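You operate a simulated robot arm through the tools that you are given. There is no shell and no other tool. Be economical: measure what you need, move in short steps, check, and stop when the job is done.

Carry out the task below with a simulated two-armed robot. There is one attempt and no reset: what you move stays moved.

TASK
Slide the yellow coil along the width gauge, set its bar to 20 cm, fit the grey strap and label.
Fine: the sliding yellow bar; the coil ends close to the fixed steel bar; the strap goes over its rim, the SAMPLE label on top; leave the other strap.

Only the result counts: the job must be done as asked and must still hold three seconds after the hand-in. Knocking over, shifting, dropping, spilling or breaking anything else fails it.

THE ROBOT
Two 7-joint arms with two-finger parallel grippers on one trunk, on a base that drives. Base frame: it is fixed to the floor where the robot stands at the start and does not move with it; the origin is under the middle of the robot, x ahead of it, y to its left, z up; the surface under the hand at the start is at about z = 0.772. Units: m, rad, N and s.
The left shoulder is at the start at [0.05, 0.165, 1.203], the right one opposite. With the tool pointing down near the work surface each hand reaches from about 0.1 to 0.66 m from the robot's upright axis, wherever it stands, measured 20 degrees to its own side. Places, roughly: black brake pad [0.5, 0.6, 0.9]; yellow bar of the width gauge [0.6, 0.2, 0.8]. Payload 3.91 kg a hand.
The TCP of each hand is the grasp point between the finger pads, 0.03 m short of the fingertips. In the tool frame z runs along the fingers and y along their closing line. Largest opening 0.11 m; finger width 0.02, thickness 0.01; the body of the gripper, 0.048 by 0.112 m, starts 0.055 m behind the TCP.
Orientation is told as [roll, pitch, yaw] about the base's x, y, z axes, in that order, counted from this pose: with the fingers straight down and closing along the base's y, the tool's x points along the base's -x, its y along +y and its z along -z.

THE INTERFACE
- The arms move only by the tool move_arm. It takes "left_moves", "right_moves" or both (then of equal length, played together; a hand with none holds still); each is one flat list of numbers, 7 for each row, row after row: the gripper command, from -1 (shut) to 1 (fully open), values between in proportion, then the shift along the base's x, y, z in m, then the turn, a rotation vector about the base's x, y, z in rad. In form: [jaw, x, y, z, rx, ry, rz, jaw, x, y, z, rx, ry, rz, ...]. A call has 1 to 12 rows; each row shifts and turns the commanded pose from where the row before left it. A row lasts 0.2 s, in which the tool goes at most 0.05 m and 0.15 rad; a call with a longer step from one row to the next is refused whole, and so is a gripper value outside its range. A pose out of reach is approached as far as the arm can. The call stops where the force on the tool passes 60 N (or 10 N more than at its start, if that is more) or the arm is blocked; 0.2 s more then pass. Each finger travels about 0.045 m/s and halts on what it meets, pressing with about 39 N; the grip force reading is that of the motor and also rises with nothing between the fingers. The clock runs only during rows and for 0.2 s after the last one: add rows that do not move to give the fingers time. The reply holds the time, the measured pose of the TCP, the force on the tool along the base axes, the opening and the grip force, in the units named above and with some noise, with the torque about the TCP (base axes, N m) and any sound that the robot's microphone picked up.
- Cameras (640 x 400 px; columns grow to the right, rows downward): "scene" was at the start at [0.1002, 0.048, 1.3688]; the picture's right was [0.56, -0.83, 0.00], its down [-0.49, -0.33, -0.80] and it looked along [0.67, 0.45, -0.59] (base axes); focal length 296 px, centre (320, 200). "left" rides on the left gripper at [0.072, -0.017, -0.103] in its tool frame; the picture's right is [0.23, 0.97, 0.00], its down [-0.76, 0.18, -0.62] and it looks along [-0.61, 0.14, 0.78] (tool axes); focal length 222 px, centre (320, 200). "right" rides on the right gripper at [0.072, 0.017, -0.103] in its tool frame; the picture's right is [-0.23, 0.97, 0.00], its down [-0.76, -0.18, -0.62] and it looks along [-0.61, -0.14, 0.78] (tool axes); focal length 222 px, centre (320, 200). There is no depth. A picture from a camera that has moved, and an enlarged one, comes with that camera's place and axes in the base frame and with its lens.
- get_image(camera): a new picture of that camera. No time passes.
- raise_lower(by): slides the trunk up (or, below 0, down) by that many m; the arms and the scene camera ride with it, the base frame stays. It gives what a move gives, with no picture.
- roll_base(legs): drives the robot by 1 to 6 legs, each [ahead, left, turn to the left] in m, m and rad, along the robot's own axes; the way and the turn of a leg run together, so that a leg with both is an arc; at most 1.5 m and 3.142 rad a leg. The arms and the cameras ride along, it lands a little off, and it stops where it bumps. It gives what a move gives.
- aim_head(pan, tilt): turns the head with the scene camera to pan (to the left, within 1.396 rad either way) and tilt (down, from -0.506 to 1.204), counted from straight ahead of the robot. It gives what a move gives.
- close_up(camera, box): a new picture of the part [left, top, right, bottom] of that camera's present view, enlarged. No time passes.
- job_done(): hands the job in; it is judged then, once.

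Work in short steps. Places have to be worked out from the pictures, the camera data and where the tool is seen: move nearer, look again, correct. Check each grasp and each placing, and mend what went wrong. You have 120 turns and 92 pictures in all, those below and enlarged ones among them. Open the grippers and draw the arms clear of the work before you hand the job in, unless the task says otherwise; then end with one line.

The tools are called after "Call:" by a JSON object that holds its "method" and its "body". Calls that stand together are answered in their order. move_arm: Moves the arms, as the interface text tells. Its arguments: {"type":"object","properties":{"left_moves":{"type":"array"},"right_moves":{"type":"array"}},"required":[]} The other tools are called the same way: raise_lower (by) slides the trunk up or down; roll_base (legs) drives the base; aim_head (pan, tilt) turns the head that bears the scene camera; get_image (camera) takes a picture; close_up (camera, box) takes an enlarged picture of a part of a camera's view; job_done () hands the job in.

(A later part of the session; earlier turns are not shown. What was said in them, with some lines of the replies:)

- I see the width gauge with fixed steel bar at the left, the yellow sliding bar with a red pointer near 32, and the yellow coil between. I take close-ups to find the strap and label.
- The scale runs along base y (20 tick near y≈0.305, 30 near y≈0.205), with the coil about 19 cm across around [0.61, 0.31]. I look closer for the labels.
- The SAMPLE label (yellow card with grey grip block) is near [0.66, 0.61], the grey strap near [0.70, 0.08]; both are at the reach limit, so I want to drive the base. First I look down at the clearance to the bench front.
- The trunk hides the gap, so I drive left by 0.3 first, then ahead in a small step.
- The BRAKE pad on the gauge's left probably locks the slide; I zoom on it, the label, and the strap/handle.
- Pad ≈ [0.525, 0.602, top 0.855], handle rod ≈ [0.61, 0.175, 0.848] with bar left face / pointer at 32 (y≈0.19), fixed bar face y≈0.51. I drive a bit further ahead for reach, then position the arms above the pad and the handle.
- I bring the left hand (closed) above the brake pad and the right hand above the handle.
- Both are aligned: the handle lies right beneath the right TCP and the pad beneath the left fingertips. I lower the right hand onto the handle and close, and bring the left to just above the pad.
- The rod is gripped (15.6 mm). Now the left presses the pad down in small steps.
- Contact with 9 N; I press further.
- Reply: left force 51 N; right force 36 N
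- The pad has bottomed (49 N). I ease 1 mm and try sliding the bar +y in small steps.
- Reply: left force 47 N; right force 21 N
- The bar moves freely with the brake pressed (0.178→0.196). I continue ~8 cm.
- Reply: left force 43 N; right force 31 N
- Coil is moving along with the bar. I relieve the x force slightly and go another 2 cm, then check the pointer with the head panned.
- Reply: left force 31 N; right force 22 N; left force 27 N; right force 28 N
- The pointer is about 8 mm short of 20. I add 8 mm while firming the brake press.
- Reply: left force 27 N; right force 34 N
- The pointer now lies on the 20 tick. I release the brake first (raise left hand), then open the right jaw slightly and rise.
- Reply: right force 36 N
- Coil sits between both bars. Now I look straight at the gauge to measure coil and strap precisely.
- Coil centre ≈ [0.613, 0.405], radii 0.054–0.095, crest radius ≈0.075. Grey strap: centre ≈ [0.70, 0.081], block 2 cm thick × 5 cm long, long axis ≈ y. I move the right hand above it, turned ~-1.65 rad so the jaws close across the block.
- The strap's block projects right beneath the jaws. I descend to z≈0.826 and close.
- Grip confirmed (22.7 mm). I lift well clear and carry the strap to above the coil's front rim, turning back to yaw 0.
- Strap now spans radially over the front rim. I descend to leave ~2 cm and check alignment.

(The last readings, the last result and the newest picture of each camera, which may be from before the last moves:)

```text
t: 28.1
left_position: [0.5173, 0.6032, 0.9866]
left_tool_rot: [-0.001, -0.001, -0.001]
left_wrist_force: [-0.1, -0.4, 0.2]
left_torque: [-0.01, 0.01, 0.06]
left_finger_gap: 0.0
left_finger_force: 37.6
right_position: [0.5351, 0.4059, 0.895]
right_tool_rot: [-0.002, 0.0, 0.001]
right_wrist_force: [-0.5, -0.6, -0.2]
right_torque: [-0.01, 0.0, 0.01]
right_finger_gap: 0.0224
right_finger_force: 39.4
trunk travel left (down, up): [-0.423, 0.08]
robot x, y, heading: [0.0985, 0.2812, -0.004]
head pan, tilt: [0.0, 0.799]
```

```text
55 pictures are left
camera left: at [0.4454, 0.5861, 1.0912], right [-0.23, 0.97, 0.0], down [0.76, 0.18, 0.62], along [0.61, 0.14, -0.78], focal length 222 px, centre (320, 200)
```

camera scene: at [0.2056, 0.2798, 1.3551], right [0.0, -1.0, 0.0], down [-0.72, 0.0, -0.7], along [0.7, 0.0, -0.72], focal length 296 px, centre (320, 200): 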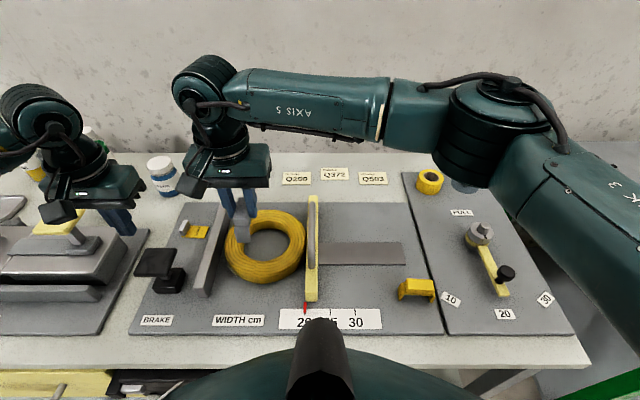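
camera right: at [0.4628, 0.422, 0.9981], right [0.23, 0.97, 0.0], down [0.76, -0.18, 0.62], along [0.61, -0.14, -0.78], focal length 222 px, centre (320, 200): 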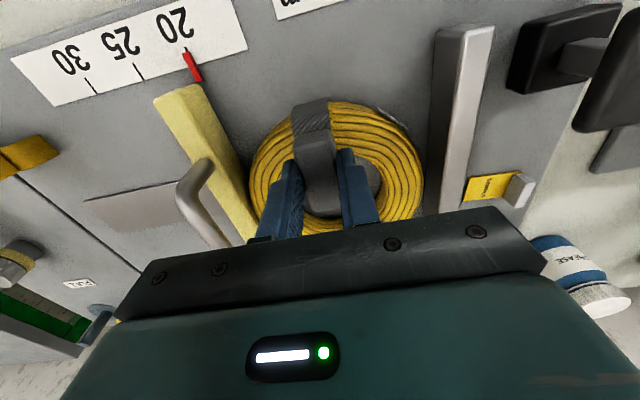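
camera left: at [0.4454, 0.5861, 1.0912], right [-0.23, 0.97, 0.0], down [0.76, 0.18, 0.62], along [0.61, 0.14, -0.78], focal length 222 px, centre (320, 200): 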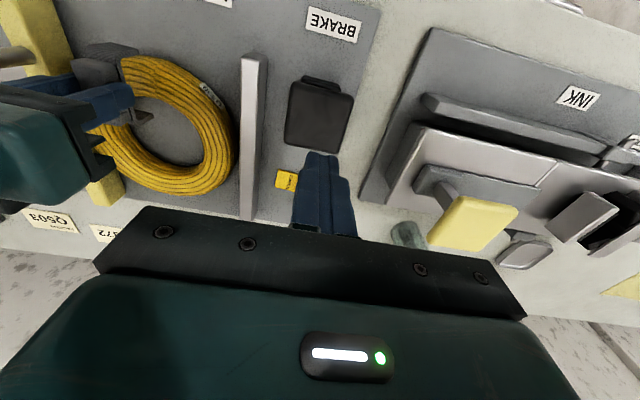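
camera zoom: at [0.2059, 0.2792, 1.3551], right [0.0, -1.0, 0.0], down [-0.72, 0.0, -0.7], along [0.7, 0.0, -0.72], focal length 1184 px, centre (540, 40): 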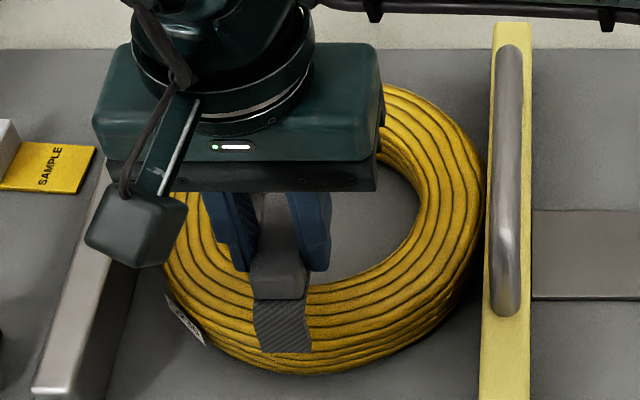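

Aligned within a few mm; I shift +5 mm in x to centre on the tube and lower gently.

Call:
{"method": "move_arm", "body": {"right_moves": [-1, 0.005, -0.001, -0.012, 0, 0, 0, -1, 0, 0, -0.012, 0, 0, 0, -1, 0, 0, -0.01, 0, 0, 0, -1, 0, 0, -0.008, 0, 0, 0]}}

Call:
{"method": "close_up", "body": {"camera": "scene", "box": [200, 190, 330, 290]}}

```text
t: 29.1
left_position: [0.5172, 0.6015, 0.9878]
left_tool_rot: [-0.001, 0.001, -0.001]
left_wrist_force: [0.3, 0.3, -0.6]
left_torque: [-0.02, 0.0, 0.0]
left_finger_gap: 0.0
left_finger_force: 38.0
right_position: [0.5416, 0.4024, 0.8526]
right_tool_rot: [0.001, 0.0, 0.001]
right_wrist_force: [-0.4, -0.4, 0.3]
right_torque: [0.01, -0.03, -0.02]
right_finger_gap: 0.0225
right_finger_force: 38.7
trunk travel left (down, up): [-0.423, 0.08]
robot x, y, heading: [0.0995, 0.2794, -0.003]
head pan, tilt: [0.0, 0.799]
```

```text
4.00 times, centred on (265, 240) of scene
camera zoom: at [0.2058, 0.2792, 1.3551], right [0.0, -1.0, 0.0], down [-0.72, 0.0, -0.7], along [0.7, 0.0, -0.72], focal length 1184 px, centre (540, 40)
```

zoom: 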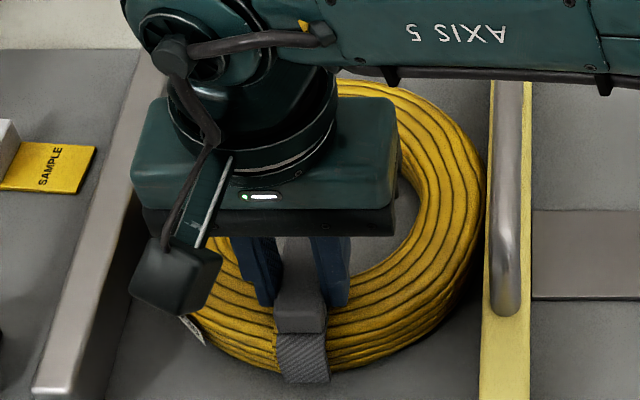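

No contact yet; the outer leg is clearly in front of the coil. I continue down in 5 mm steps.

Call:
{"method": "move_arm", "body": {"right_moves": [-1, 0, 0.001, -0.006, 0, 0, 0, -1, 0, 0, -0.006, 0, 0, 0, -1, 0, 0, -0.005, 0, 0, 0]}}

Call:
{"method": "close_up", "body": {"camera": "scene", "box": [200, 190, 330, 290]}}

```text
t: 29.8
left_position: [0.5162, 0.6007, 0.9883]
left_tool_rot: [0.0, 0.0, 0.001]
left_wrist_force: [0.5, -0.5, -0.6]
left_torque: [-0.02, 0.03, 0.01]
left_finger_gap: 0.0
left_finger_force: 37.6
right_position: [0.5431, 0.4043, 0.8485]
right_tool_rot: [0.004, -0.007, -0.002]
right_wrist_force: [-6.8, -6.3, 30.0]
right_torque: [-0.35, 0.24, -0.1]
right_finger_gap: 0.0224
right_finger_force: 38.9
trunk travel left (down, up): [-0.423, 0.08]
robot x, y, heading: [0.1007, 0.2768, -0.005]
head pan, tilt: [0.0, 0.799]
stopped in row 3 (right hand): the force on the tool passed its limit at 64 N (the readings are from after the stop); the commanded pose is now the measured one
```

```text
4.00 times, centred on (265, 240) of scene
camera zoom: at [0.204, 0.2785, 1.3552], right [0.0, -1.0, 0.0], down [-0.72, 0.0, -0.7], along [0.7, 0.0, -0.72], focal length 1184 px, centre (540, 40)
```

zoom: 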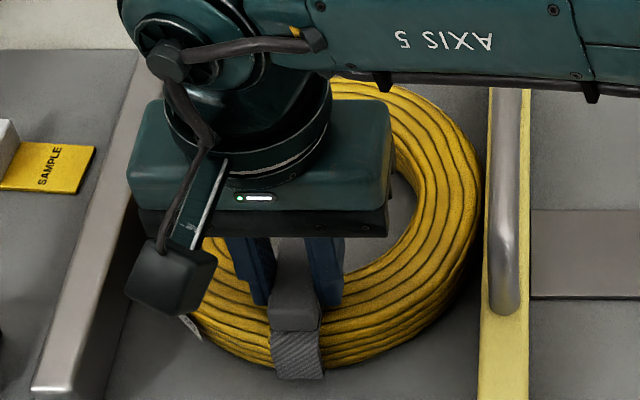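

The fingertips (3 cm below TCP) are touching the coil crest, so the strap arch hangs just under 1 cm above its seat. I back off 3 mm up, -2 mm in x, and open gently so it settles over the rim.

Call:
{"method": "move_arm", "body": {"right_moves": [-1, -0.003, 0, 0.003, 0, 0, 0, -0.5, 0, 0, 0, 0, 0, 0, -0.35, 0, 0, 0, 0, 0, 0, -0.35, 0, 0, 0, 0, 0, 0]}}

Call:
{"method": "close_up", "body": {"camera": "scene", "box": [200, 190, 330, 290]}}

Call:
{"method": "close_up", "body": {"camera": "right", "box": [200, 40, 450, 240]}}

```text
t: 30.8
left_position: [0.5176, 0.6023, 0.9886]
left_tool_rot: [0.0, 0.0, 0.0]
left_wrist_force: [0.0, 0.3, 0.2]
left_torque: [-0.06, 0.04, -0.02]
left_finger_gap: 0.0
left_finger_force: 37.6
right_position: [0.5418, 0.4048, 0.8466]
right_tool_rot: [0.002, -0.005, -0.003]
right_wrist_force: [0.1, 0.1, 0.7]
right_torque: [0.01, 0.01, 0.02]
right_finger_gap: 0.0357
right_finger_force: 0.0
trunk travel left (down, up): [-0.423, 0.08]
robot x, y, heading: [0.0955, 0.2798, -0.003]
head pan, tilt: [0.0, 0.799]
```

```text
4.00 times, centred on (265, 240) of scene
camera zoom: at [0.2058, 0.2791, 1.355], right [0.0, -1.0, 0.0], down [-0.72, 0.0, -0.7], along [0.7, 0.0, -0.72], focal length 1184 px, centre (540, 40)
```

zoom: 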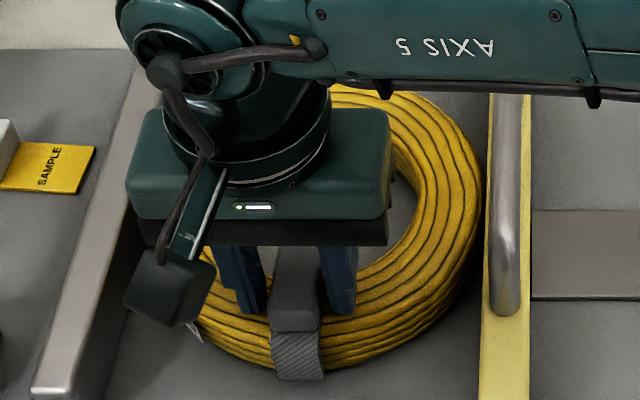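

```text
2.00 times, centred on (325, 140) of right
camera zoom: at [0.4682, 0.422, 0.9493], right [0.23, 0.97, 0.0], down [0.76, -0.18, 0.63], along [0.61, -0.14, -0.78], focal length 444 px, centre (310, 320)
```

zoom: 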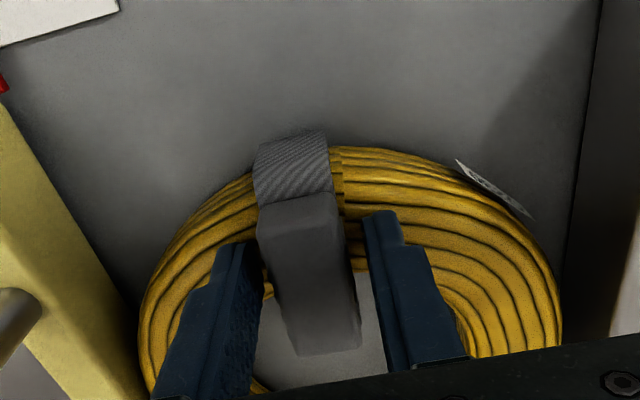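

The strap rests in place. I raise the right hand straight up and move it away to the right.

Call:
{"method": "move_arm", "body": {"right_moves": [-0.3, 0, 0, 0.02, 0, 0, 0, -0.3, 0, 0, 0.04, 0, 0, 0, -0.3, 0, 0, 0.05, 0, 0, 0, -0.3, 0, 0, 0.05, 0, 0, 0, -0.3, 0, -0.05, 0, 0, 0, 0, -0.3, 0, -0.05, 0, 0, 0, 0, -0.3, 0, -0.05, 0, 0, 0, 0, -0.3, 0, -0.05, 0, 0, 0, 0, -0.3, 0, -0.05, 0, 0, 0, 0]}}

Call:
{"method": "close_up", "body": {"camera": "scene", "box": [200, 190, 330, 290]}}

Call:
{"method": "close_up", "body": {"camera": "left", "box": [60, 20, 260, 220]}}

```text
t: 32.8
left_position: [0.5165, 0.6007, 0.9878]
left_tool_rot: [0.0, 0.0, -0.001]
left_wrist_force: [0.3, -0.1, 1.0]
left_torque: [-0.02, 0.0, 0.0]
left_finger_gap: 0.0002
left_finger_force: 37.3
right_position: [0.5438, 0.1496, 1.0064]
right_tool_rot: [0.004, -0.005, 0.001]
right_wrist_force: [0.0, -1.0, -0.2]
right_torque: [0.02, 0.0, 0.0]
right_finger_gap: 0.0385
right_finger_force: 0.1
trunk travel left (down, up): [-0.423, 0.08]
robot x, y, heading: [0.0943, 0.2787, 0.004]
head pan, tilt: [0.0, 0.799]
```

```text
4.00 times, centred on (265, 240) of scene
camera zoom: at [0.2055, 0.2781, 1.3551], right [0.0, -1.0, 0.0], down [-0.72, 0.0, -0.7], along [0.7, 0.0, -0.72], focal length 1184 px, centre (540, 40)
```

zoom: 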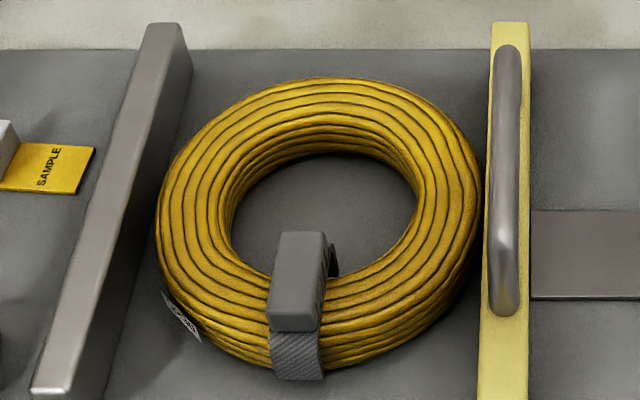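

```text
2.00 times, centred on (160, 120) of left
camera zoom: at [0.4452, 0.5851, 1.0916], right [-0.23, 0.97, 0.0], down [0.76, 0.18, 0.62], along [0.61, 0.14, -0.78], focal length 444 px, centre (640, 360)
```

zoom: 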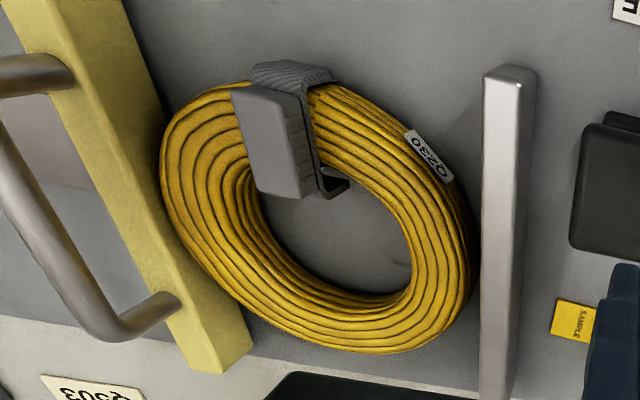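

The strap straddles the rim well. Next the label: grip block ≈ [0.662, 0.613], top z≈0.80. I move the left hand above it with jaws half open.

Call:
{"method": "move_arm", "body": {"left_moves": [0, 0.036, 0.003, 0, 0, 0, 0, 0, 0.036, 0.003, 0, 0, 0, 0, 0, 0.036, 0.003, -0.02, 0, 0, 0, 0, 0.036, 0.002, -0.03, 0, 0, 0, 0, 0, 0, -0.03, 0, 0, 0]}}

Call:
{"method": "get_image", "body": {"camera": "left"}}

Call:
{"method": "close_up", "body": {"camera": "scene", "box": [130, 170, 260, 270]}}

```text
t: 34.0
left_position: [0.6624, 0.6138, 0.9069]
left_tool_rot: [0.001, 0.001, -0.001]
left_wrist_force: [-0.6, -0.6, 0.6]
left_torque: [-0.01, -0.02, 0.0]
left_finger_gap: 0.055
left_finger_force: 0.1
right_position: [0.5439, 0.1502, 1.0069]
right_tool_rot: [0.001, -0.006, -0.002]
right_wrist_force: [-0.6, 0.2, 0.6]
right_torque: [-0.01, -0.01, 0.03]
right_finger_gap: 0.0385
right_finger_force: 0.1
trunk travel left (down, up): [-0.423, 0.08]
robot x, y, heading: [0.0968, 0.2785, -0.001]
head pan, tilt: [0.0, 0.799]
```

```text
48 pictures are left
camera left: at [0.5907, 0.5979, 1.0112], right [-0.23, 0.97, 0.0], down [0.76, 0.18, 0.62], along [0.61, 0.14, -0.78], focal length 222 px, centre (320, 200)
```

left: 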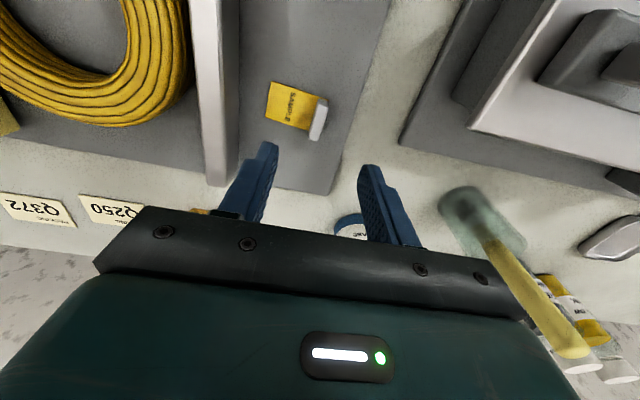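

```text
4.00 times, centred on (195, 220) of scene
camera zoom: at [0.2057, 0.2793, 1.3551], right [0.0, -1.0, 0.0], down [-0.72, 0.0, -0.7], along [0.7, 0.0, -0.72], focal length 1184 px, centre (820, 120)
```

zoom: 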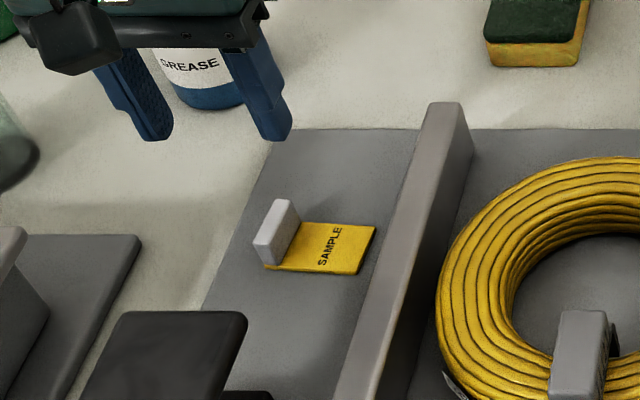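

The label's block is right beneath the jaws. I descend to z≈0.814 and grip.

Call:
{"method": "move_arm", "body": {"left_moves": [0, 0, 0, -0.035, 0, 0, 0, 0, 0, 0, -0.035, 0, 0, 0, 0, 0, 0, -0.022, 0, 0, 0, -1, 0, 0, 0, 0, 0, 0, -1, 0, 0, 0, 0, 0, 0, -1, 0, 0, 0, 0, 0, 0, -1, 0, 0, 0, 0, 0, 0]}}

Call:
{"method": "close_up", "body": {"camera": "left", "box": [220, 80, 420, 240]}}

Call:
{"method": "close_up", "body": {"camera": "scene", "box": [130, 170, 260, 270]}}

```text
t: 35.6
left_position: [0.6608, 0.6116, 0.8171]
left_tool_rot: [0.0, -0.001, 0.0]
left_wrist_force: [-0.6, 0.8, -0.4]
left_torque: [0.04, -0.03, -0.06]
left_finger_gap: 0.0093
left_finger_force: 38.5
right_position: [0.5446, 0.1517, 1.0063]
right_tool_rot: [0.003, -0.006, -0.001]
right_wrist_force: [-0.4, 0.4, -0.5]
right_torque: [0.02, 0.0, 0.04]
right_finger_gap: 0.0387
right_finger_force: 0.0
trunk travel left (down, up): [-0.423, 0.08]
robot x, y, heading: [0.0978, 0.2805, 0.001]
head pan, tilt: [0.0, 0.799]
```

```text
2.50 times, centred on (320, 160) of left
camera zoom: at [0.59, 0.5953, 0.9204], right [-0.23, 0.97, 0.0], down [0.76, 0.18, 0.62], along [0.61, 0.14, -0.78], focal length 555 px, centre (320, 300)
```

zoom: 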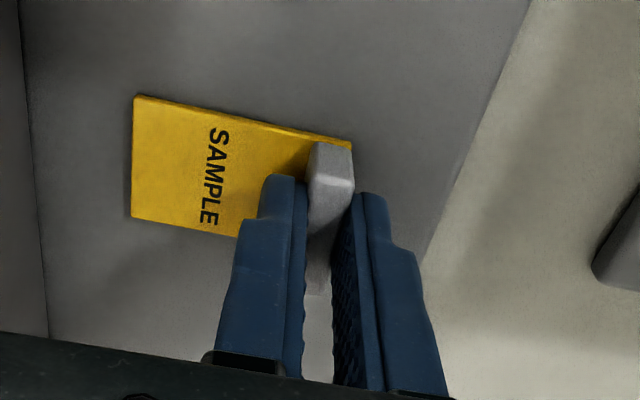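

```text
4.00 times, centred on (195, 220) of scene
camera zoom: at [0.2058, 0.279, 1.3551], right [0.0, -1.0, 0.0], down [-0.72, 0.0, -0.7], along [0.7, 0.0, -0.72], focal length 1184 px, centre (820, 120)
```

zoom: 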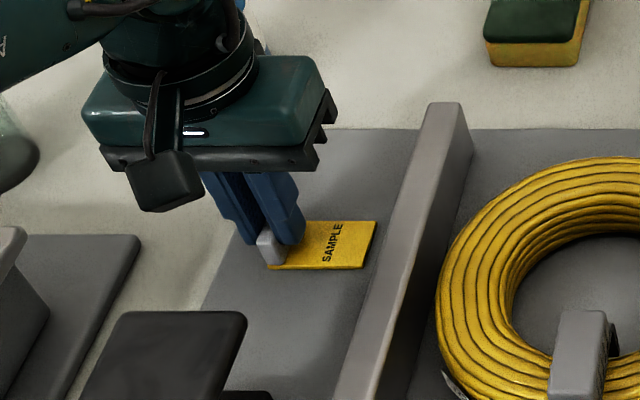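

Label gripped (9 mm block). I lift it and carry it over the fixed bar to above the coil's back rim, where its card will lie tangentially on the crest.

Call:
{"method": "move_arm", "body": {"left_moves": [-1, 0, 0, 0.03, 0, 0, 0, -1, 0, 0, 0.04, 0, 0, 0, -1, 0, 0, 0.04, 0, 0, 0, -1, 0, 0, 0.02, 0, 0, 0, -1, 0.005, -0.036, 0, 0, 0, 0, -1, 0.005, -0.036, 0, 0, 0, 0, -1, 0.005, -0.036, 0, 0, 0, 0, -1, 0.005, -0.036, 0, 0, 0, 0, -1, 0.006, -0.036, 0, 0, 0, 0, -1, 0, 0, 0, 0, 0, 0]}}

Call:
{"method": "get_image", "body": {"camera": "left"}}

Call:
{"method": "close_up", "body": {"camera": "scene", "box": [200, 150, 340, 260]}}

```text
t: 37.8
left_position: [0.6871, 0.4309, 0.949]
left_tool_rot: [-0.001, 0.001, 0.0]
left_wrist_force: [-0.1, 0.2, 0.2]
left_torque: [0.0, -0.02, -0.03]
left_finger_gap: 0.0094
left_finger_force: 38.9
right_position: [0.5445, 0.1505, 1.0056]
right_tool_rot: [0.002, -0.005, -0.002]
right_wrist_force: [0.0, 1.0, 0.0]
right_torque: [-0.01, 0.03, 0.03]
right_finger_gap: 0.0386
right_finger_force: 0.1
trunk travel left (down, up): [-0.423, 0.08]
robot x, y, heading: [0.1001, 0.2796, 0.002]
head pan, tilt: [0.0, 0.799]
```

```text
44 pictures are left
camera left: at [0.615, 0.4153, 1.0522], right [-0.23, 0.97, 0.0], down [0.76, 0.18, 0.62], along [0.61, 0.14, -0.78], focal length 222 px, centre (320, 200)
```

left: 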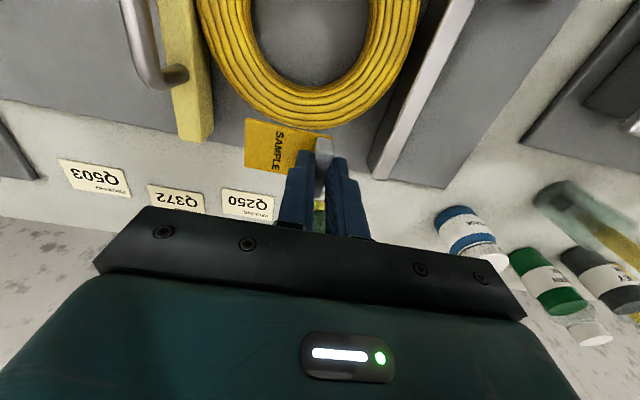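

```text
3.64 times, centred on (270, 205) of scene
camera zoom: at [0.2057, 0.2794, 1.3551], right [0.0, -1.0, 0.0], down [-0.72, 0.0, -0.7], along [0.7, 0.0, -0.72], focal length 1076 px, centre (502, 182)
```

zoom: 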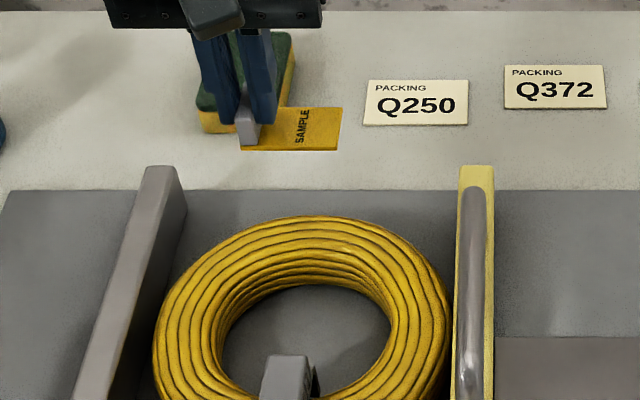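

Crest is at x≈0.688, matching. I lower to about 1 cm above the crest and check.

Call:
{"method": "move_arm", "body": {"left_moves": [-1, 0.001, 0, -0.03, 0, 0, 0, -1, 0, 0, -0.03, 0, 0, 0, -1, 0, 0, -0.015, 0, 0, 0, -1, 0, 0, 0, 0, 0, 0]}}

Call:
{"method": "get_image", "body": {"camera": "left"}}

Call:
{"method": "close_up", "body": {"camera": "scene", "box": [200, 150, 340, 260]}}

```text
t: 38.8
left_position: [0.6868, 0.4325, 0.8723]
left_tool_rot: [0.001, -0.001, -0.001]
left_wrist_force: [0.1, -0.8, -1.0]
left_torque: [0.02, 0.0, 0.01]
left_finger_gap: 0.0092
left_finger_force: 39.2
right_position: [0.5441, 0.1511, 1.0064]
right_tool_rot: [0.004, -0.006, -0.002]
right_wrist_force: [-1.3, -0.1, -0.4]
right_torque: [0.02, 0.0, 0.03]
right_finger_gap: 0.0388
right_finger_force: 0.1
trunk travel left (down, up): [-0.423, 0.08]
robot x, y, heading: [0.0986, 0.2777, -0.003]
head pan, tilt: [0.0, 0.799]
```

```text
42 pictures are left
camera left: at [0.6157, 0.4163, 0.9743], right [-0.23, 0.97, 0.0], down [0.76, 0.18, 0.62], along [0.61, 0.14, -0.78], focal length 222 px, centre (320, 200)
```

left: 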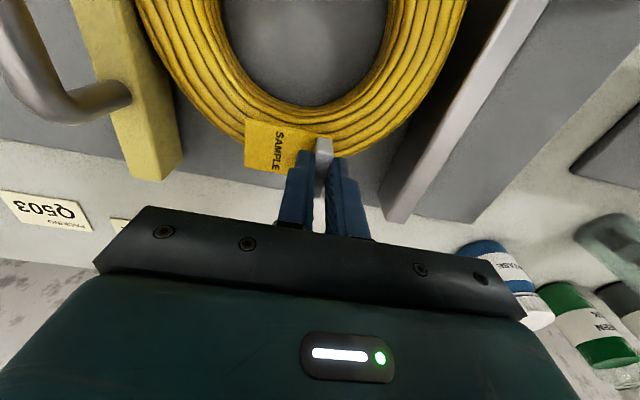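

```text
3.64 times, centred on (270, 205) of scene
camera zoom: at [0.2057, 0.279, 1.3551], right [0.0, -1.0, 0.0], down [-0.72, 0.0, -0.7], along [0.7, 0.0, -0.72], focal length 1076 px, centre (502, 182)
```

zoom: 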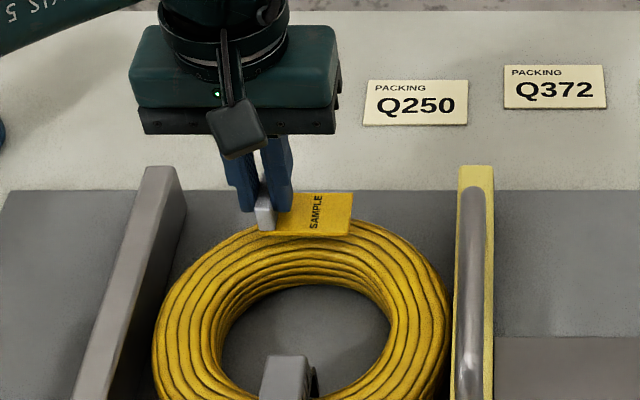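

The card is centred over the crest. I lower in fine steps until contact.

Call:
{"method": "move_arm", "body": {"left_moves": [-1, 0, 0, -0.005, 0, 0, 0, -1, 0, 0, -0.003, 0, 0, 0, -1, 0, 0, -0.002, 0, 0, 0]}}

Call:
{"method": "close_up", "body": {"camera": "scene", "box": [200, 170, 320, 250]}}

```text
t: 39.6
left_position: [0.6884, 0.4322, 0.8607]
left_tool_rot: [-0.001, -0.001, -0.001]
left_wrist_force: [-0.3, -0.1, -0.9]
left_torque: [0.02, 0.02, 0.01]
left_finger_gap: 0.009
left_finger_force: 38.9
right_position: [0.5444, 0.1507, 1.0069]
right_tool_rot: [0.003, -0.006, -0.001]
right_wrist_force: [-0.6, -0.1, 0.7]
right_torque: [0.0, -0.01, -0.01]
right_finger_gap: 0.0385
right_finger_force: 0.1
trunk travel left (down, up): [-0.423, 0.08]
robot x, y, heading: [0.0944, 0.2824, 0.0]
head pan, tilt: [0.0, 0.799]
```

```text
5.00 times, centred on (260, 210) of scene
camera zoom: at [0.2058, 0.279, 1.3551], right [0.0, -1.0, 0.0], down [-0.72, 0.0, -0.7], along [0.7, 0.0, -0.72], focal length 1480 px, centre (620, 150)
```

zoom: 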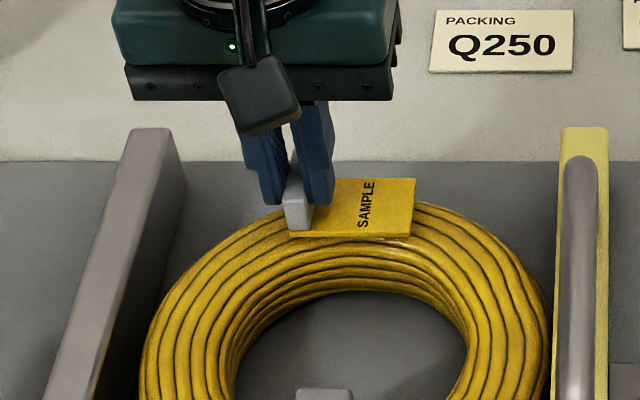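

No contact yet; I continue in 1.5 mm steps.

Call:
{"method": "move_arm", "body": {"left_moves": [-1, 0, 0, -0.0015, 0, 0, 0, -1, 0, 0, -0.0015, 0, 0, 0, -1, 0, 0, 0, 0, 0, 0]}}

Call:
{"method": "move_arm", "body": {"left_moves": [-1, 0, 0, -0.001, 0, 0, 0, -1, 0, 0, 0, 0, 0, 0]}}

```text
t: 40.4
left_position: [0.6877, 0.4331, 0.8565]
left_tool_rot: [-0.001, 0.0, 0.0]
left_wrist_force: [-0.6, 0.4, 0.3]
left_torque: [0.02, 0.0, -0.01]
left_finger_gap: 0.0091
left_finger_force: 39.0
right_position: [0.5435, 0.1517, 1.0077]
right_tool_rot: [0.005, -0.006, -0.002]
right_wrist_force: [0.0, 0.4, -0.1]
right_torque: [0.01, 0.01, 0.04]
right_finger_gap: 0.0385
right_finger_force: 0.1
trunk travel left (down, up): [-0.423, 0.08]
robot x, y, heading: [0.0966, 0.2794, -0.001]
head pan, tilt: [0.0, 0.799]
```

```text
t: 41.0
left_position: [0.6881, 0.4332, 0.8575]
left_tool_rot: [-0.001, 0.001, 0.001]
left_wrist_force: [0.1, 0.3, 0.4]
left_torque: [-0.02, -0.02, -0.01]
left_finger_gap: 0.0091
left_finger_force: 38.4
right_position: [0.5436, 0.1505, 1.0068]
right_tool_rot: [0.003, -0.006, -0.001]
right_wrist_force: [0.0, 0.6, 0.5]
right_torque: [0.0, -0.03, -0.02]
right_finger_gap: 0.0385
right_finger_force: 0.0
trunk travel left (down, up): [-0.423, 0.08]
robot x, y, heading: [0.0984, 0.2801, -0.003]
head pan, tilt: [0.0, 0.799]
```

Call:
{"method": "move_arm", "body": {"left_moves": [-1, 0, 0, -0.0015, 0, 0, 0, -1, 0, 0, 0, 0, 0, 0]}}

Call:
{"method": "move_arm", "body": {"left_moves": [-1, 0, 0, -0.0015, 0, 0, 0, -1, 0, 0, 0, 0, 0, 0]}}

Call:
{"method": "close_up", "body": {"camera": "scene", "box": [200, 170, 320, 250]}}

```text
t: 41.6
left_position: [0.686, 0.432, 0.8574]
left_tool_rot: [0.0, 0.0, 0.0]
left_wrist_force: [-1.8, 1.9, 8.1]
left_torque: [0.06, 0.13, -0.04]
left_finger_gap: 0.0091
left_finger_force: 39.1
right_position: [0.5428, 0.1501, 1.0083]
right_tool_rot: [0.005, -0.008, -0.004]
right_wrist_force: [0.0, -0.3, -0.4]
right_torque: [0.0, -0.02, -0.01]
right_finger_gap: 0.0385
right_finger_force: 0.0
trunk travel left (down, up): [-0.423, 0.08]
robot x, y, heading: [0.095, 0.2793, 0.002]
head pan, tilt: [0.0, 0.799]
```

```text
t: 42.2
left_position: [0.6866, 0.4338, 0.856]
left_tool_rot: [-0.001, -0.004, 0.001]
left_wrist_force: [-3.1, 2.3, 16.6]
left_torque: [0.0, 0.21, -0.05]
left_finger_gap: 0.0093
left_finger_force: 38.8
right_position: [0.5419, 0.1508, 1.0074]
right_tool_rot: [0.004, -0.007, -0.002]
right_wrist_force: [0.2, -0.3, 1.3]
right_torque: [-0.04, -0.02, -0.02]
right_finger_gap: 0.0383
right_finger_force: 0.2
trunk travel left (down, up): [-0.423, 0.08]
robot x, y, heading: [0.1031, 0.279, 0.004]
head pan, tilt: [0.0, 0.799]
```

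```text
5.00 times, centred on (260, 210) of scene
camera zoom: at [0.2037, 0.2789, 1.3554], right [0.0, -1.0, 0.0], down [-0.72, 0.0, -0.7], along [0.7, 0.0, -0.72], focal length 1480 px, centre (620, 150)
```

zoom: 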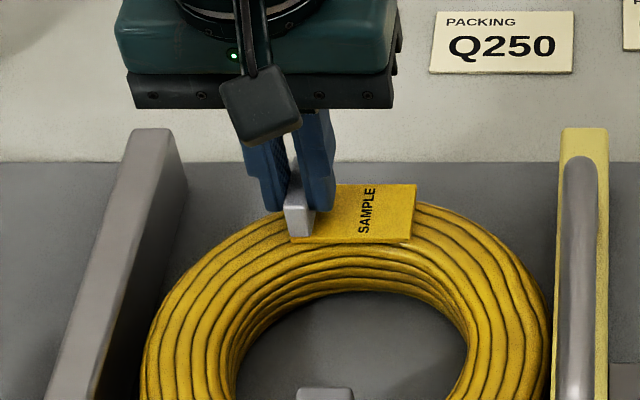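

Contact at z≈0.856; torque suggests the crest is ~4 mm nearer than the card's mid-line. I lift 3 mm, shift -3 mm in x, and set down again.

Call:
{"method": "move_arm", "body": {"left_moves": [-1, 0, 0, 0.004, 0, 0, 0, -1, -0.0035, 0, 0, 0, 0, 0, -1, 0, 0, -0.002, 0, 0, 0, -1, 0, 0, -0.001, 0, 0, 0, -1, 0, 0, 0, 0, 0, 0]}}

```text
t: 43.4
left_position: [0.6844, 0.4333, 0.8567]
left_tool_rot: [0.0, -0.004, 0.001]
left_wrist_force: [1.2, 2.1, 16.1]
left_torque: [-0.03, -0.01, 0.01]
left_finger_gap: 0.0093
left_finger_force: 38.6
right_position: [0.5427, 0.1499, 1.0082]
right_tool_rot: [0.003, -0.007, -0.003]
right_wrist_force: [0.0, 0.0, 0.0]
right_torque: [-0.01, -0.01, -0.02]
right_finger_gap: 0.0384
right_finger_force: 0.0
trunk travel left (down, up): [-0.423, 0.08]
robot x, y, heading: [0.0965, 0.2759, 0.002]
head pan, tilt: [0.0, 0.799]
```

Balanced now. I ease 1 mm and open the jaws slowly.

Call:
{"method": "move_arm", "body": {"left_moves": [-1, 0, 0, 0.0012, 0, 0, 0, -0.75, 0, 0, 0, 0, 0, 0, -0.6, 0, 0, 0, 0, 0, 0, -0.6, 0, 0, 0, 0, 0, 0]}}

Call:
{"method": "close_up", "body": {"camera": "scene", "box": [200, 170, 320, 250]}}

Call:
{"method": "close_up", "body": {"camera": "left", "box": [220, 80, 420, 240]}}

```text
t: 44.4
left_position: [0.6847, 0.4328, 0.8548]
left_tool_rot: [0.0, -0.001, -0.001]
left_wrist_force: [-0.5, 0.3, 0.7]
left_torque: [-0.02, 0.01, 0.0]
left_finger_gap: 0.022
left_finger_force: 0.1
right_position: [0.5427, 0.15, 1.0069]
right_tool_rot: [0.004, -0.007, 0.0]
right_wrist_force: [0.2, 0.8, -0.1]
right_torque: [-0.02, -0.01, -0.03]
right_finger_gap: 0.0386
right_finger_force: 0.1
trunk travel left (down, up): [-0.423, 0.08]
robot x, y, heading: [0.0977, 0.2826, 0.002]
head pan, tilt: [0.0, 0.799]
```

```text
5.00 times, centred on (260, 210) of scene
camera zoom: at [0.2057, 0.279, 1.3551], right [0.0, -1.0, 0.0], down [-0.72, 0.0, -0.7], along [0.7, 0.0, -0.72], focal length 1480 px, centre (620, 150)
```

zoom: 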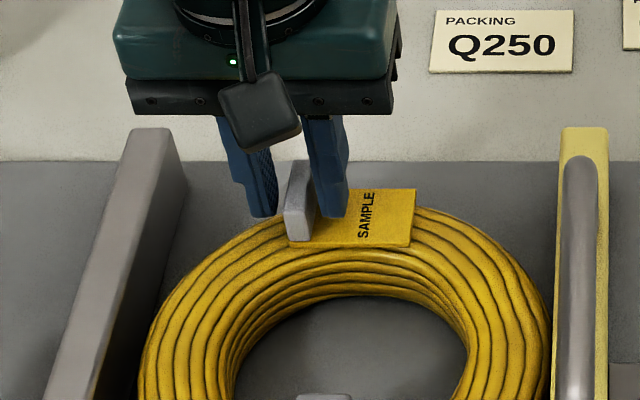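

```text
2.50 times, centred on (320, 160) of left
camera zoom: at [0.6132, 0.4171, 0.9588], right [-0.23, 0.97, 0.0], down [0.76, 0.18, 0.62], along [0.61, 0.14, -0.78], focal length 555 px, centre (320, 300)
```

zoom: 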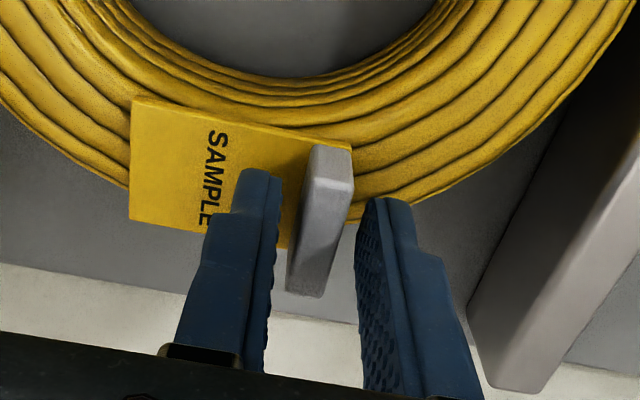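

The label stays put with jaws open. I raise the left hand straight up and look.

Call:
{"method": "move_arm", "body": {"left_moves": [-0.6, 0, 0, 0.015, 0, 0, 0, -0.6, 0, 0, 0.03, 0, 0, 0, -0.6, 0, 0, 0.05, 0, 0, 0, -0.6, 0, 0, 0.04, 0, 0, 0, -0.6, 0, 0.05, 0, 0, 0, 0, -0.6, 0, 0.05, 0, 0, 0, 0, -0.6, -0.02, 0.045, 0.01, 0, 0, 0, -0.6, -0.04, 0.02, 0.01, 0, 0, 0, -0.6, -0.04, 0.02, 0.01, 0, 0, 0]}}

Call:
{"method": "close_up", "body": {"camera": "scene", "box": [200, 170, 320, 290]}}

Call:
{"method": "get_image", "body": {"camera": "left"}}

Call:
{"method": "get_image", "body": {"camera": "scene"}}

```text
refused: row 7 steps farther than a row can; nothing moved
```

```text
3.33 times, centred on (260, 230) of scene
camera zoom: at [0.2057, 0.279, 1.3551], right [0.0, -1.0, 0.0], down [-0.72, 0.0, -0.7], along [0.7, 0.0, -0.72], focal length 987 px, centre (520, 100)
```

zoom: 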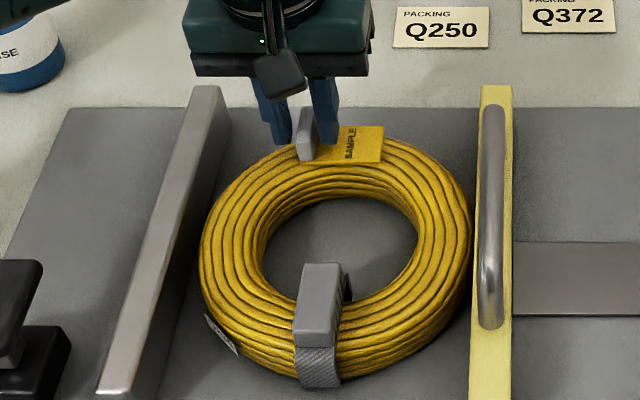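

```text
35 pictures are left
camera left: at [0.6132, 0.4171, 0.9588], right [-0.23, 0.97, 0.0], down [0.76, 0.18, 0.62], along [0.61, 0.14, -0.78], focal length 222 px, centre (320, 200)
```

left: 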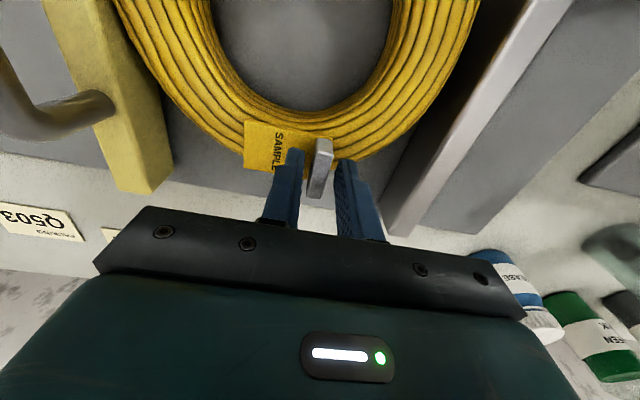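

```text
34 pictures are left
camera scene: at [0.2057, 0.279, 1.3551], right [0.0, -1.0, 0.0], down [-0.72, 0.0, -0.7], along [0.7, 0.0, -0.72], focal length 296 px, centre (320, 200)
```

scene: 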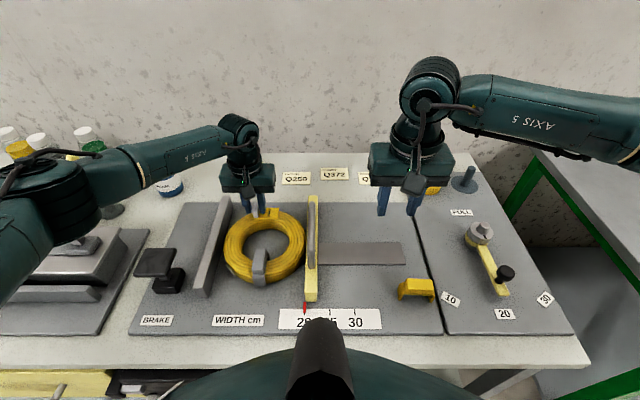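

One row was too long; I repeat with shorter ones, straight up first.

Call:
{"method": "move_arm", "body": {"left_moves": [-0.5, 0, 0, 0.01, 0, 0, 0, -0.5, 0, 0, 0.03, 0, 0, 0, -0.5, 0, 0, 0.045, 0, 0, 0, -0.5, 0, 0, 0.045, 0, 0, 0, -0.5, 0, 0.045, 0, 0, 0, 0, -0.5, 0, 0.045, 0, 0, 0, 0, -0.5, -0.02, 0.04, 0.01, 0, 0, 0, -0.5, -0.04, 0.02, 0.01, 0, 0, 0, -0.5, -0.04, 0.02, 0.01, 0, 0, 0]}}

Call:
{"method": "close_up", "body": {"camera": "scene", "box": [200, 170, 320, 290]}}

Call:
{"method": "get_image", "body": {"camera": "left"}}

```text
t: 46.4
left_position: [0.5811, 0.6015, 1.0165]
left_tool_rot: [-0.002, 0.001, -0.001]
left_wrist_force: [0.6, -0.2, 0.7]
left_torque: [0.03, -0.05, -0.02]
left_finger_gap: 0.0276
left_finger_force: 0.0
right_position: [0.5443, 0.1522, 1.0074]
right_tool_rot: [0.001, -0.005, -0.002]
right_wrist_force: [0.4, 0.7, -1.1]
right_torque: [-0.01, 0.02, -0.02]
right_finger_gap: 0.0383
right_finger_force: 0.1
trunk travel left (down, up): [-0.423, 0.08]
robot x, y, heading: [0.0981, 0.2809, 0.001]
head pan, tilt: [0.0, 0.799]
```

```text
3.33 times, centred on (260, 230) of scene
camera zoom: at [0.205, 0.2795, 1.3552], right [0.0, -1.0, 0.0], down [-0.72, 0.0, -0.7], along [0.7, 0.0, -0.72], focal length 987 px, centre (520, 100)
```

zoom: 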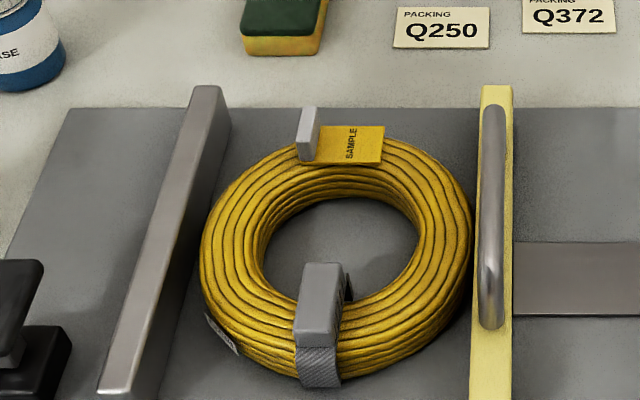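

```text
32 pictures are left
camera left: at [0.5106, 0.5861, 1.1208], right [-0.23, 0.97, 0.0], down [0.76, 0.18, 0.62], along [0.61, 0.14, -0.78], focal length 222 px, centre (320, 200)
```

left: 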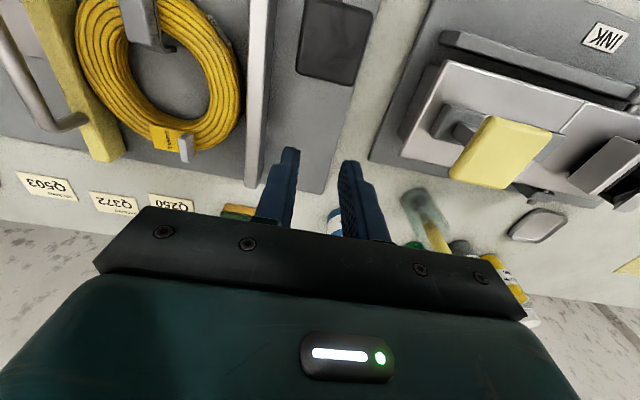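

Label rests stably on the coil, strap over the rim. I recheck the pointer and strap from the panned head view.

Call:
{"method": "aim_head", "body": {"pan": 0.7, "tilt": 0.85}}

Call:
{"method": "close_up", "body": {"camera": "scene", "box": [360, 270, 500, 360]}}

Call:
{"method": "close_up", "body": {"camera": "scene", "box": [330, 180, 490, 290]}}

Call:
{"method": "close_up", "body": {"camera": "right", "box": [350, 0, 640, 200]}}

```text
t: 47.5
left_position: [0.5829, 0.5998, 1.0181]
left_tool_rot: [-0.001, 0.001, 0.001]
left_wrist_force: [0.9, 0.5, -0.4]
left_torque: [0.03, -0.01, 0.01]
left_finger_gap: 0.0276
left_finger_force: 0.1
right_position: [0.5441, 0.15, 1.0071]
right_tool_rot: [0.003, -0.006, -0.001]
right_wrist_force: [0.0, 0.0, 0.8]
right_torque: [0.01, 0.01, 0.03]
right_finger_gap: 0.0383
right_finger_force: 0.1
trunk travel left (down, up): [-0.423, 0.08]
robot x, y, heading: [0.0982, 0.2769, -0.005]
head pan, tilt: [0.7, 0.85]
```

```text
4.44 times, centred on (430, 315) of scene
camera zoom: at [0.185, 0.3294, 1.3511], right [0.64, -0.77, 0.0], down [-0.58, -0.48, -0.66], along [0.51, 0.42, -0.75], focal length 1316 px, centre (-169, -311)
```

zoom: 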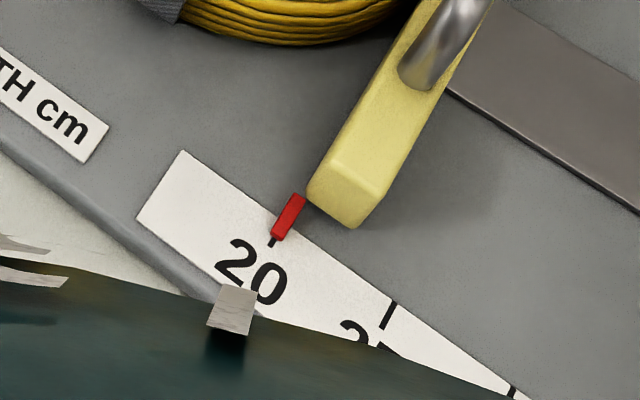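

```text
3.64 times, centred on (410, 235) of scene
camera zoom: at [0.185, 0.3294, 1.3511], right [0.64, -0.77, 0.0], down [-0.58, -0.48, -0.66], along [0.51, 0.42, -0.75], focal length 1076 px, centre (-7, 73)
```

zoom: 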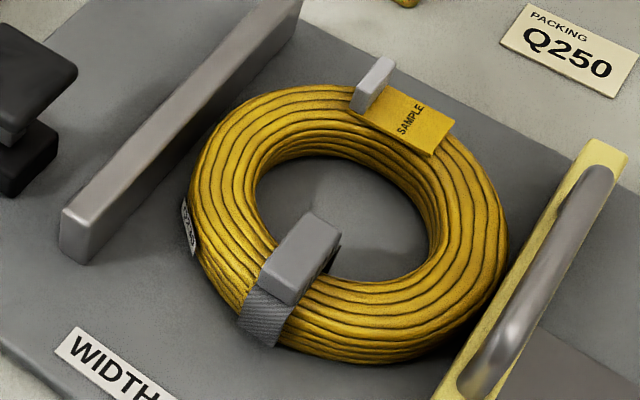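

```text
2.00 times, centred on (495, 100) of right
camera zoom: at [0.471, 0.1678, 1.1099], right [0.23, 0.97, 0.0], down [0.76, -0.18, 0.63], along [0.61, -0.14, -0.78], focal length 444 px, centre (-30, 400)
```

zoom: 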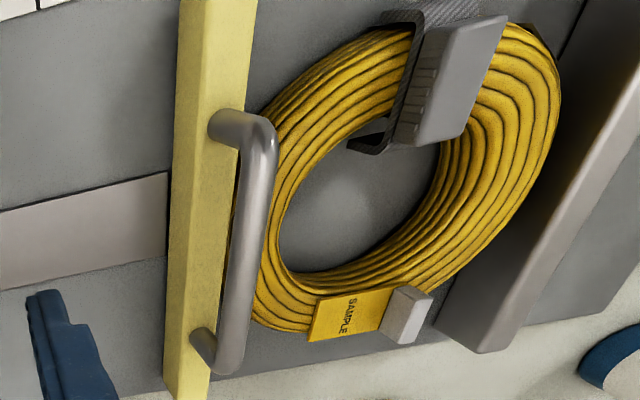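

All is as asked: pointer on 20, coil between the bars a few mm from the fixed bar, strap over the rim, label on top. I open the grippers and draw both arms further up and away.

Call:
{"method": "move_arm", "body": {"left_moves": [0.5, -0.03, 0.02, 0.03, 0, 0, 0, 0.5, -0.03, 0.02, 0.03, 0, 0, 0, 0.5, -0.03, 0.01, 0.03, 0, 0, 0, 1, 0, 0, 0, 0, 0, 0], "right_moves": [0.5, -0.03, -0.01, 0.03, 0, 0, 0, 0.5, -0.03, -0.01, 0.03, 0, 0, 0, 0.5, -0.03, 0, 0.03, 0, 0, 0, 1, 0, 0, 0, 0, 0, 0]}}

Call:
{"method": "get_image", "body": {"camera": "scene"}}

```text
t: 48.5
left_position: [0.4924, 0.6533, 1.1055]
left_tool_rot: [0.001, -0.002, -0.002]
left_wrist_force: [-0.7, 0.3, -0.8]
left_torque: [0.0, 0.01, -0.02]
left_finger_gap: 0.1101
left_finger_force: 0.1
right_position: [0.4513, 0.1322, 1.0983]
right_tool_rot: [0.001, -0.005, -0.002]
right_wrist_force: [0.0, 0.0, -0.6]
right_torque: [0.01, 0.02, 0.01]
right_finger_gap: 0.1099
right_finger_force: 0.0
trunk travel left (down, up): [-0.423, 0.08]
robot x, y, heading: [0.0996, 0.2786, -0.001]
head pan, tilt: [0.7, 0.85]
```

```text
28 pictures are left
camera scene: at [0.1855, 0.3293, 1.351], right [0.64, -0.77, 0.0], down [-0.58, -0.48, -0.66], along [0.5, 0.42, -0.75], focal length 296 px, centre (320, 200)
```

scene: 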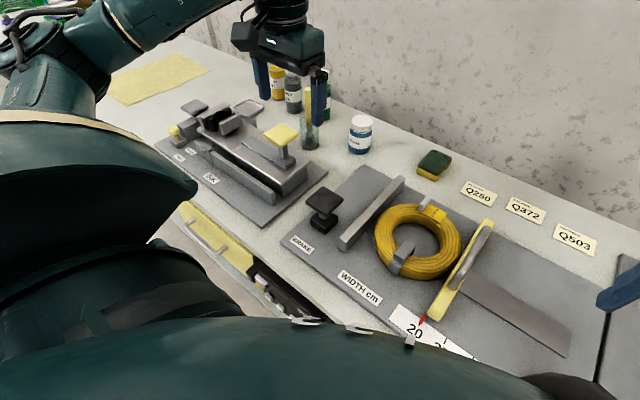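

Everything is stable and the arms are clear, so I hand it in.

Call:
{"method": "job_done", "body": {}}

```text
The job is handed in.
```

The job is handed in: the gauge bar is at 20 cm, the coil sits a few millimetres from the fixed steel bar, the grey strap is over its front rim, and the SAMPLE label lies on top of the coil's back rim; the yellow strap was left alone.
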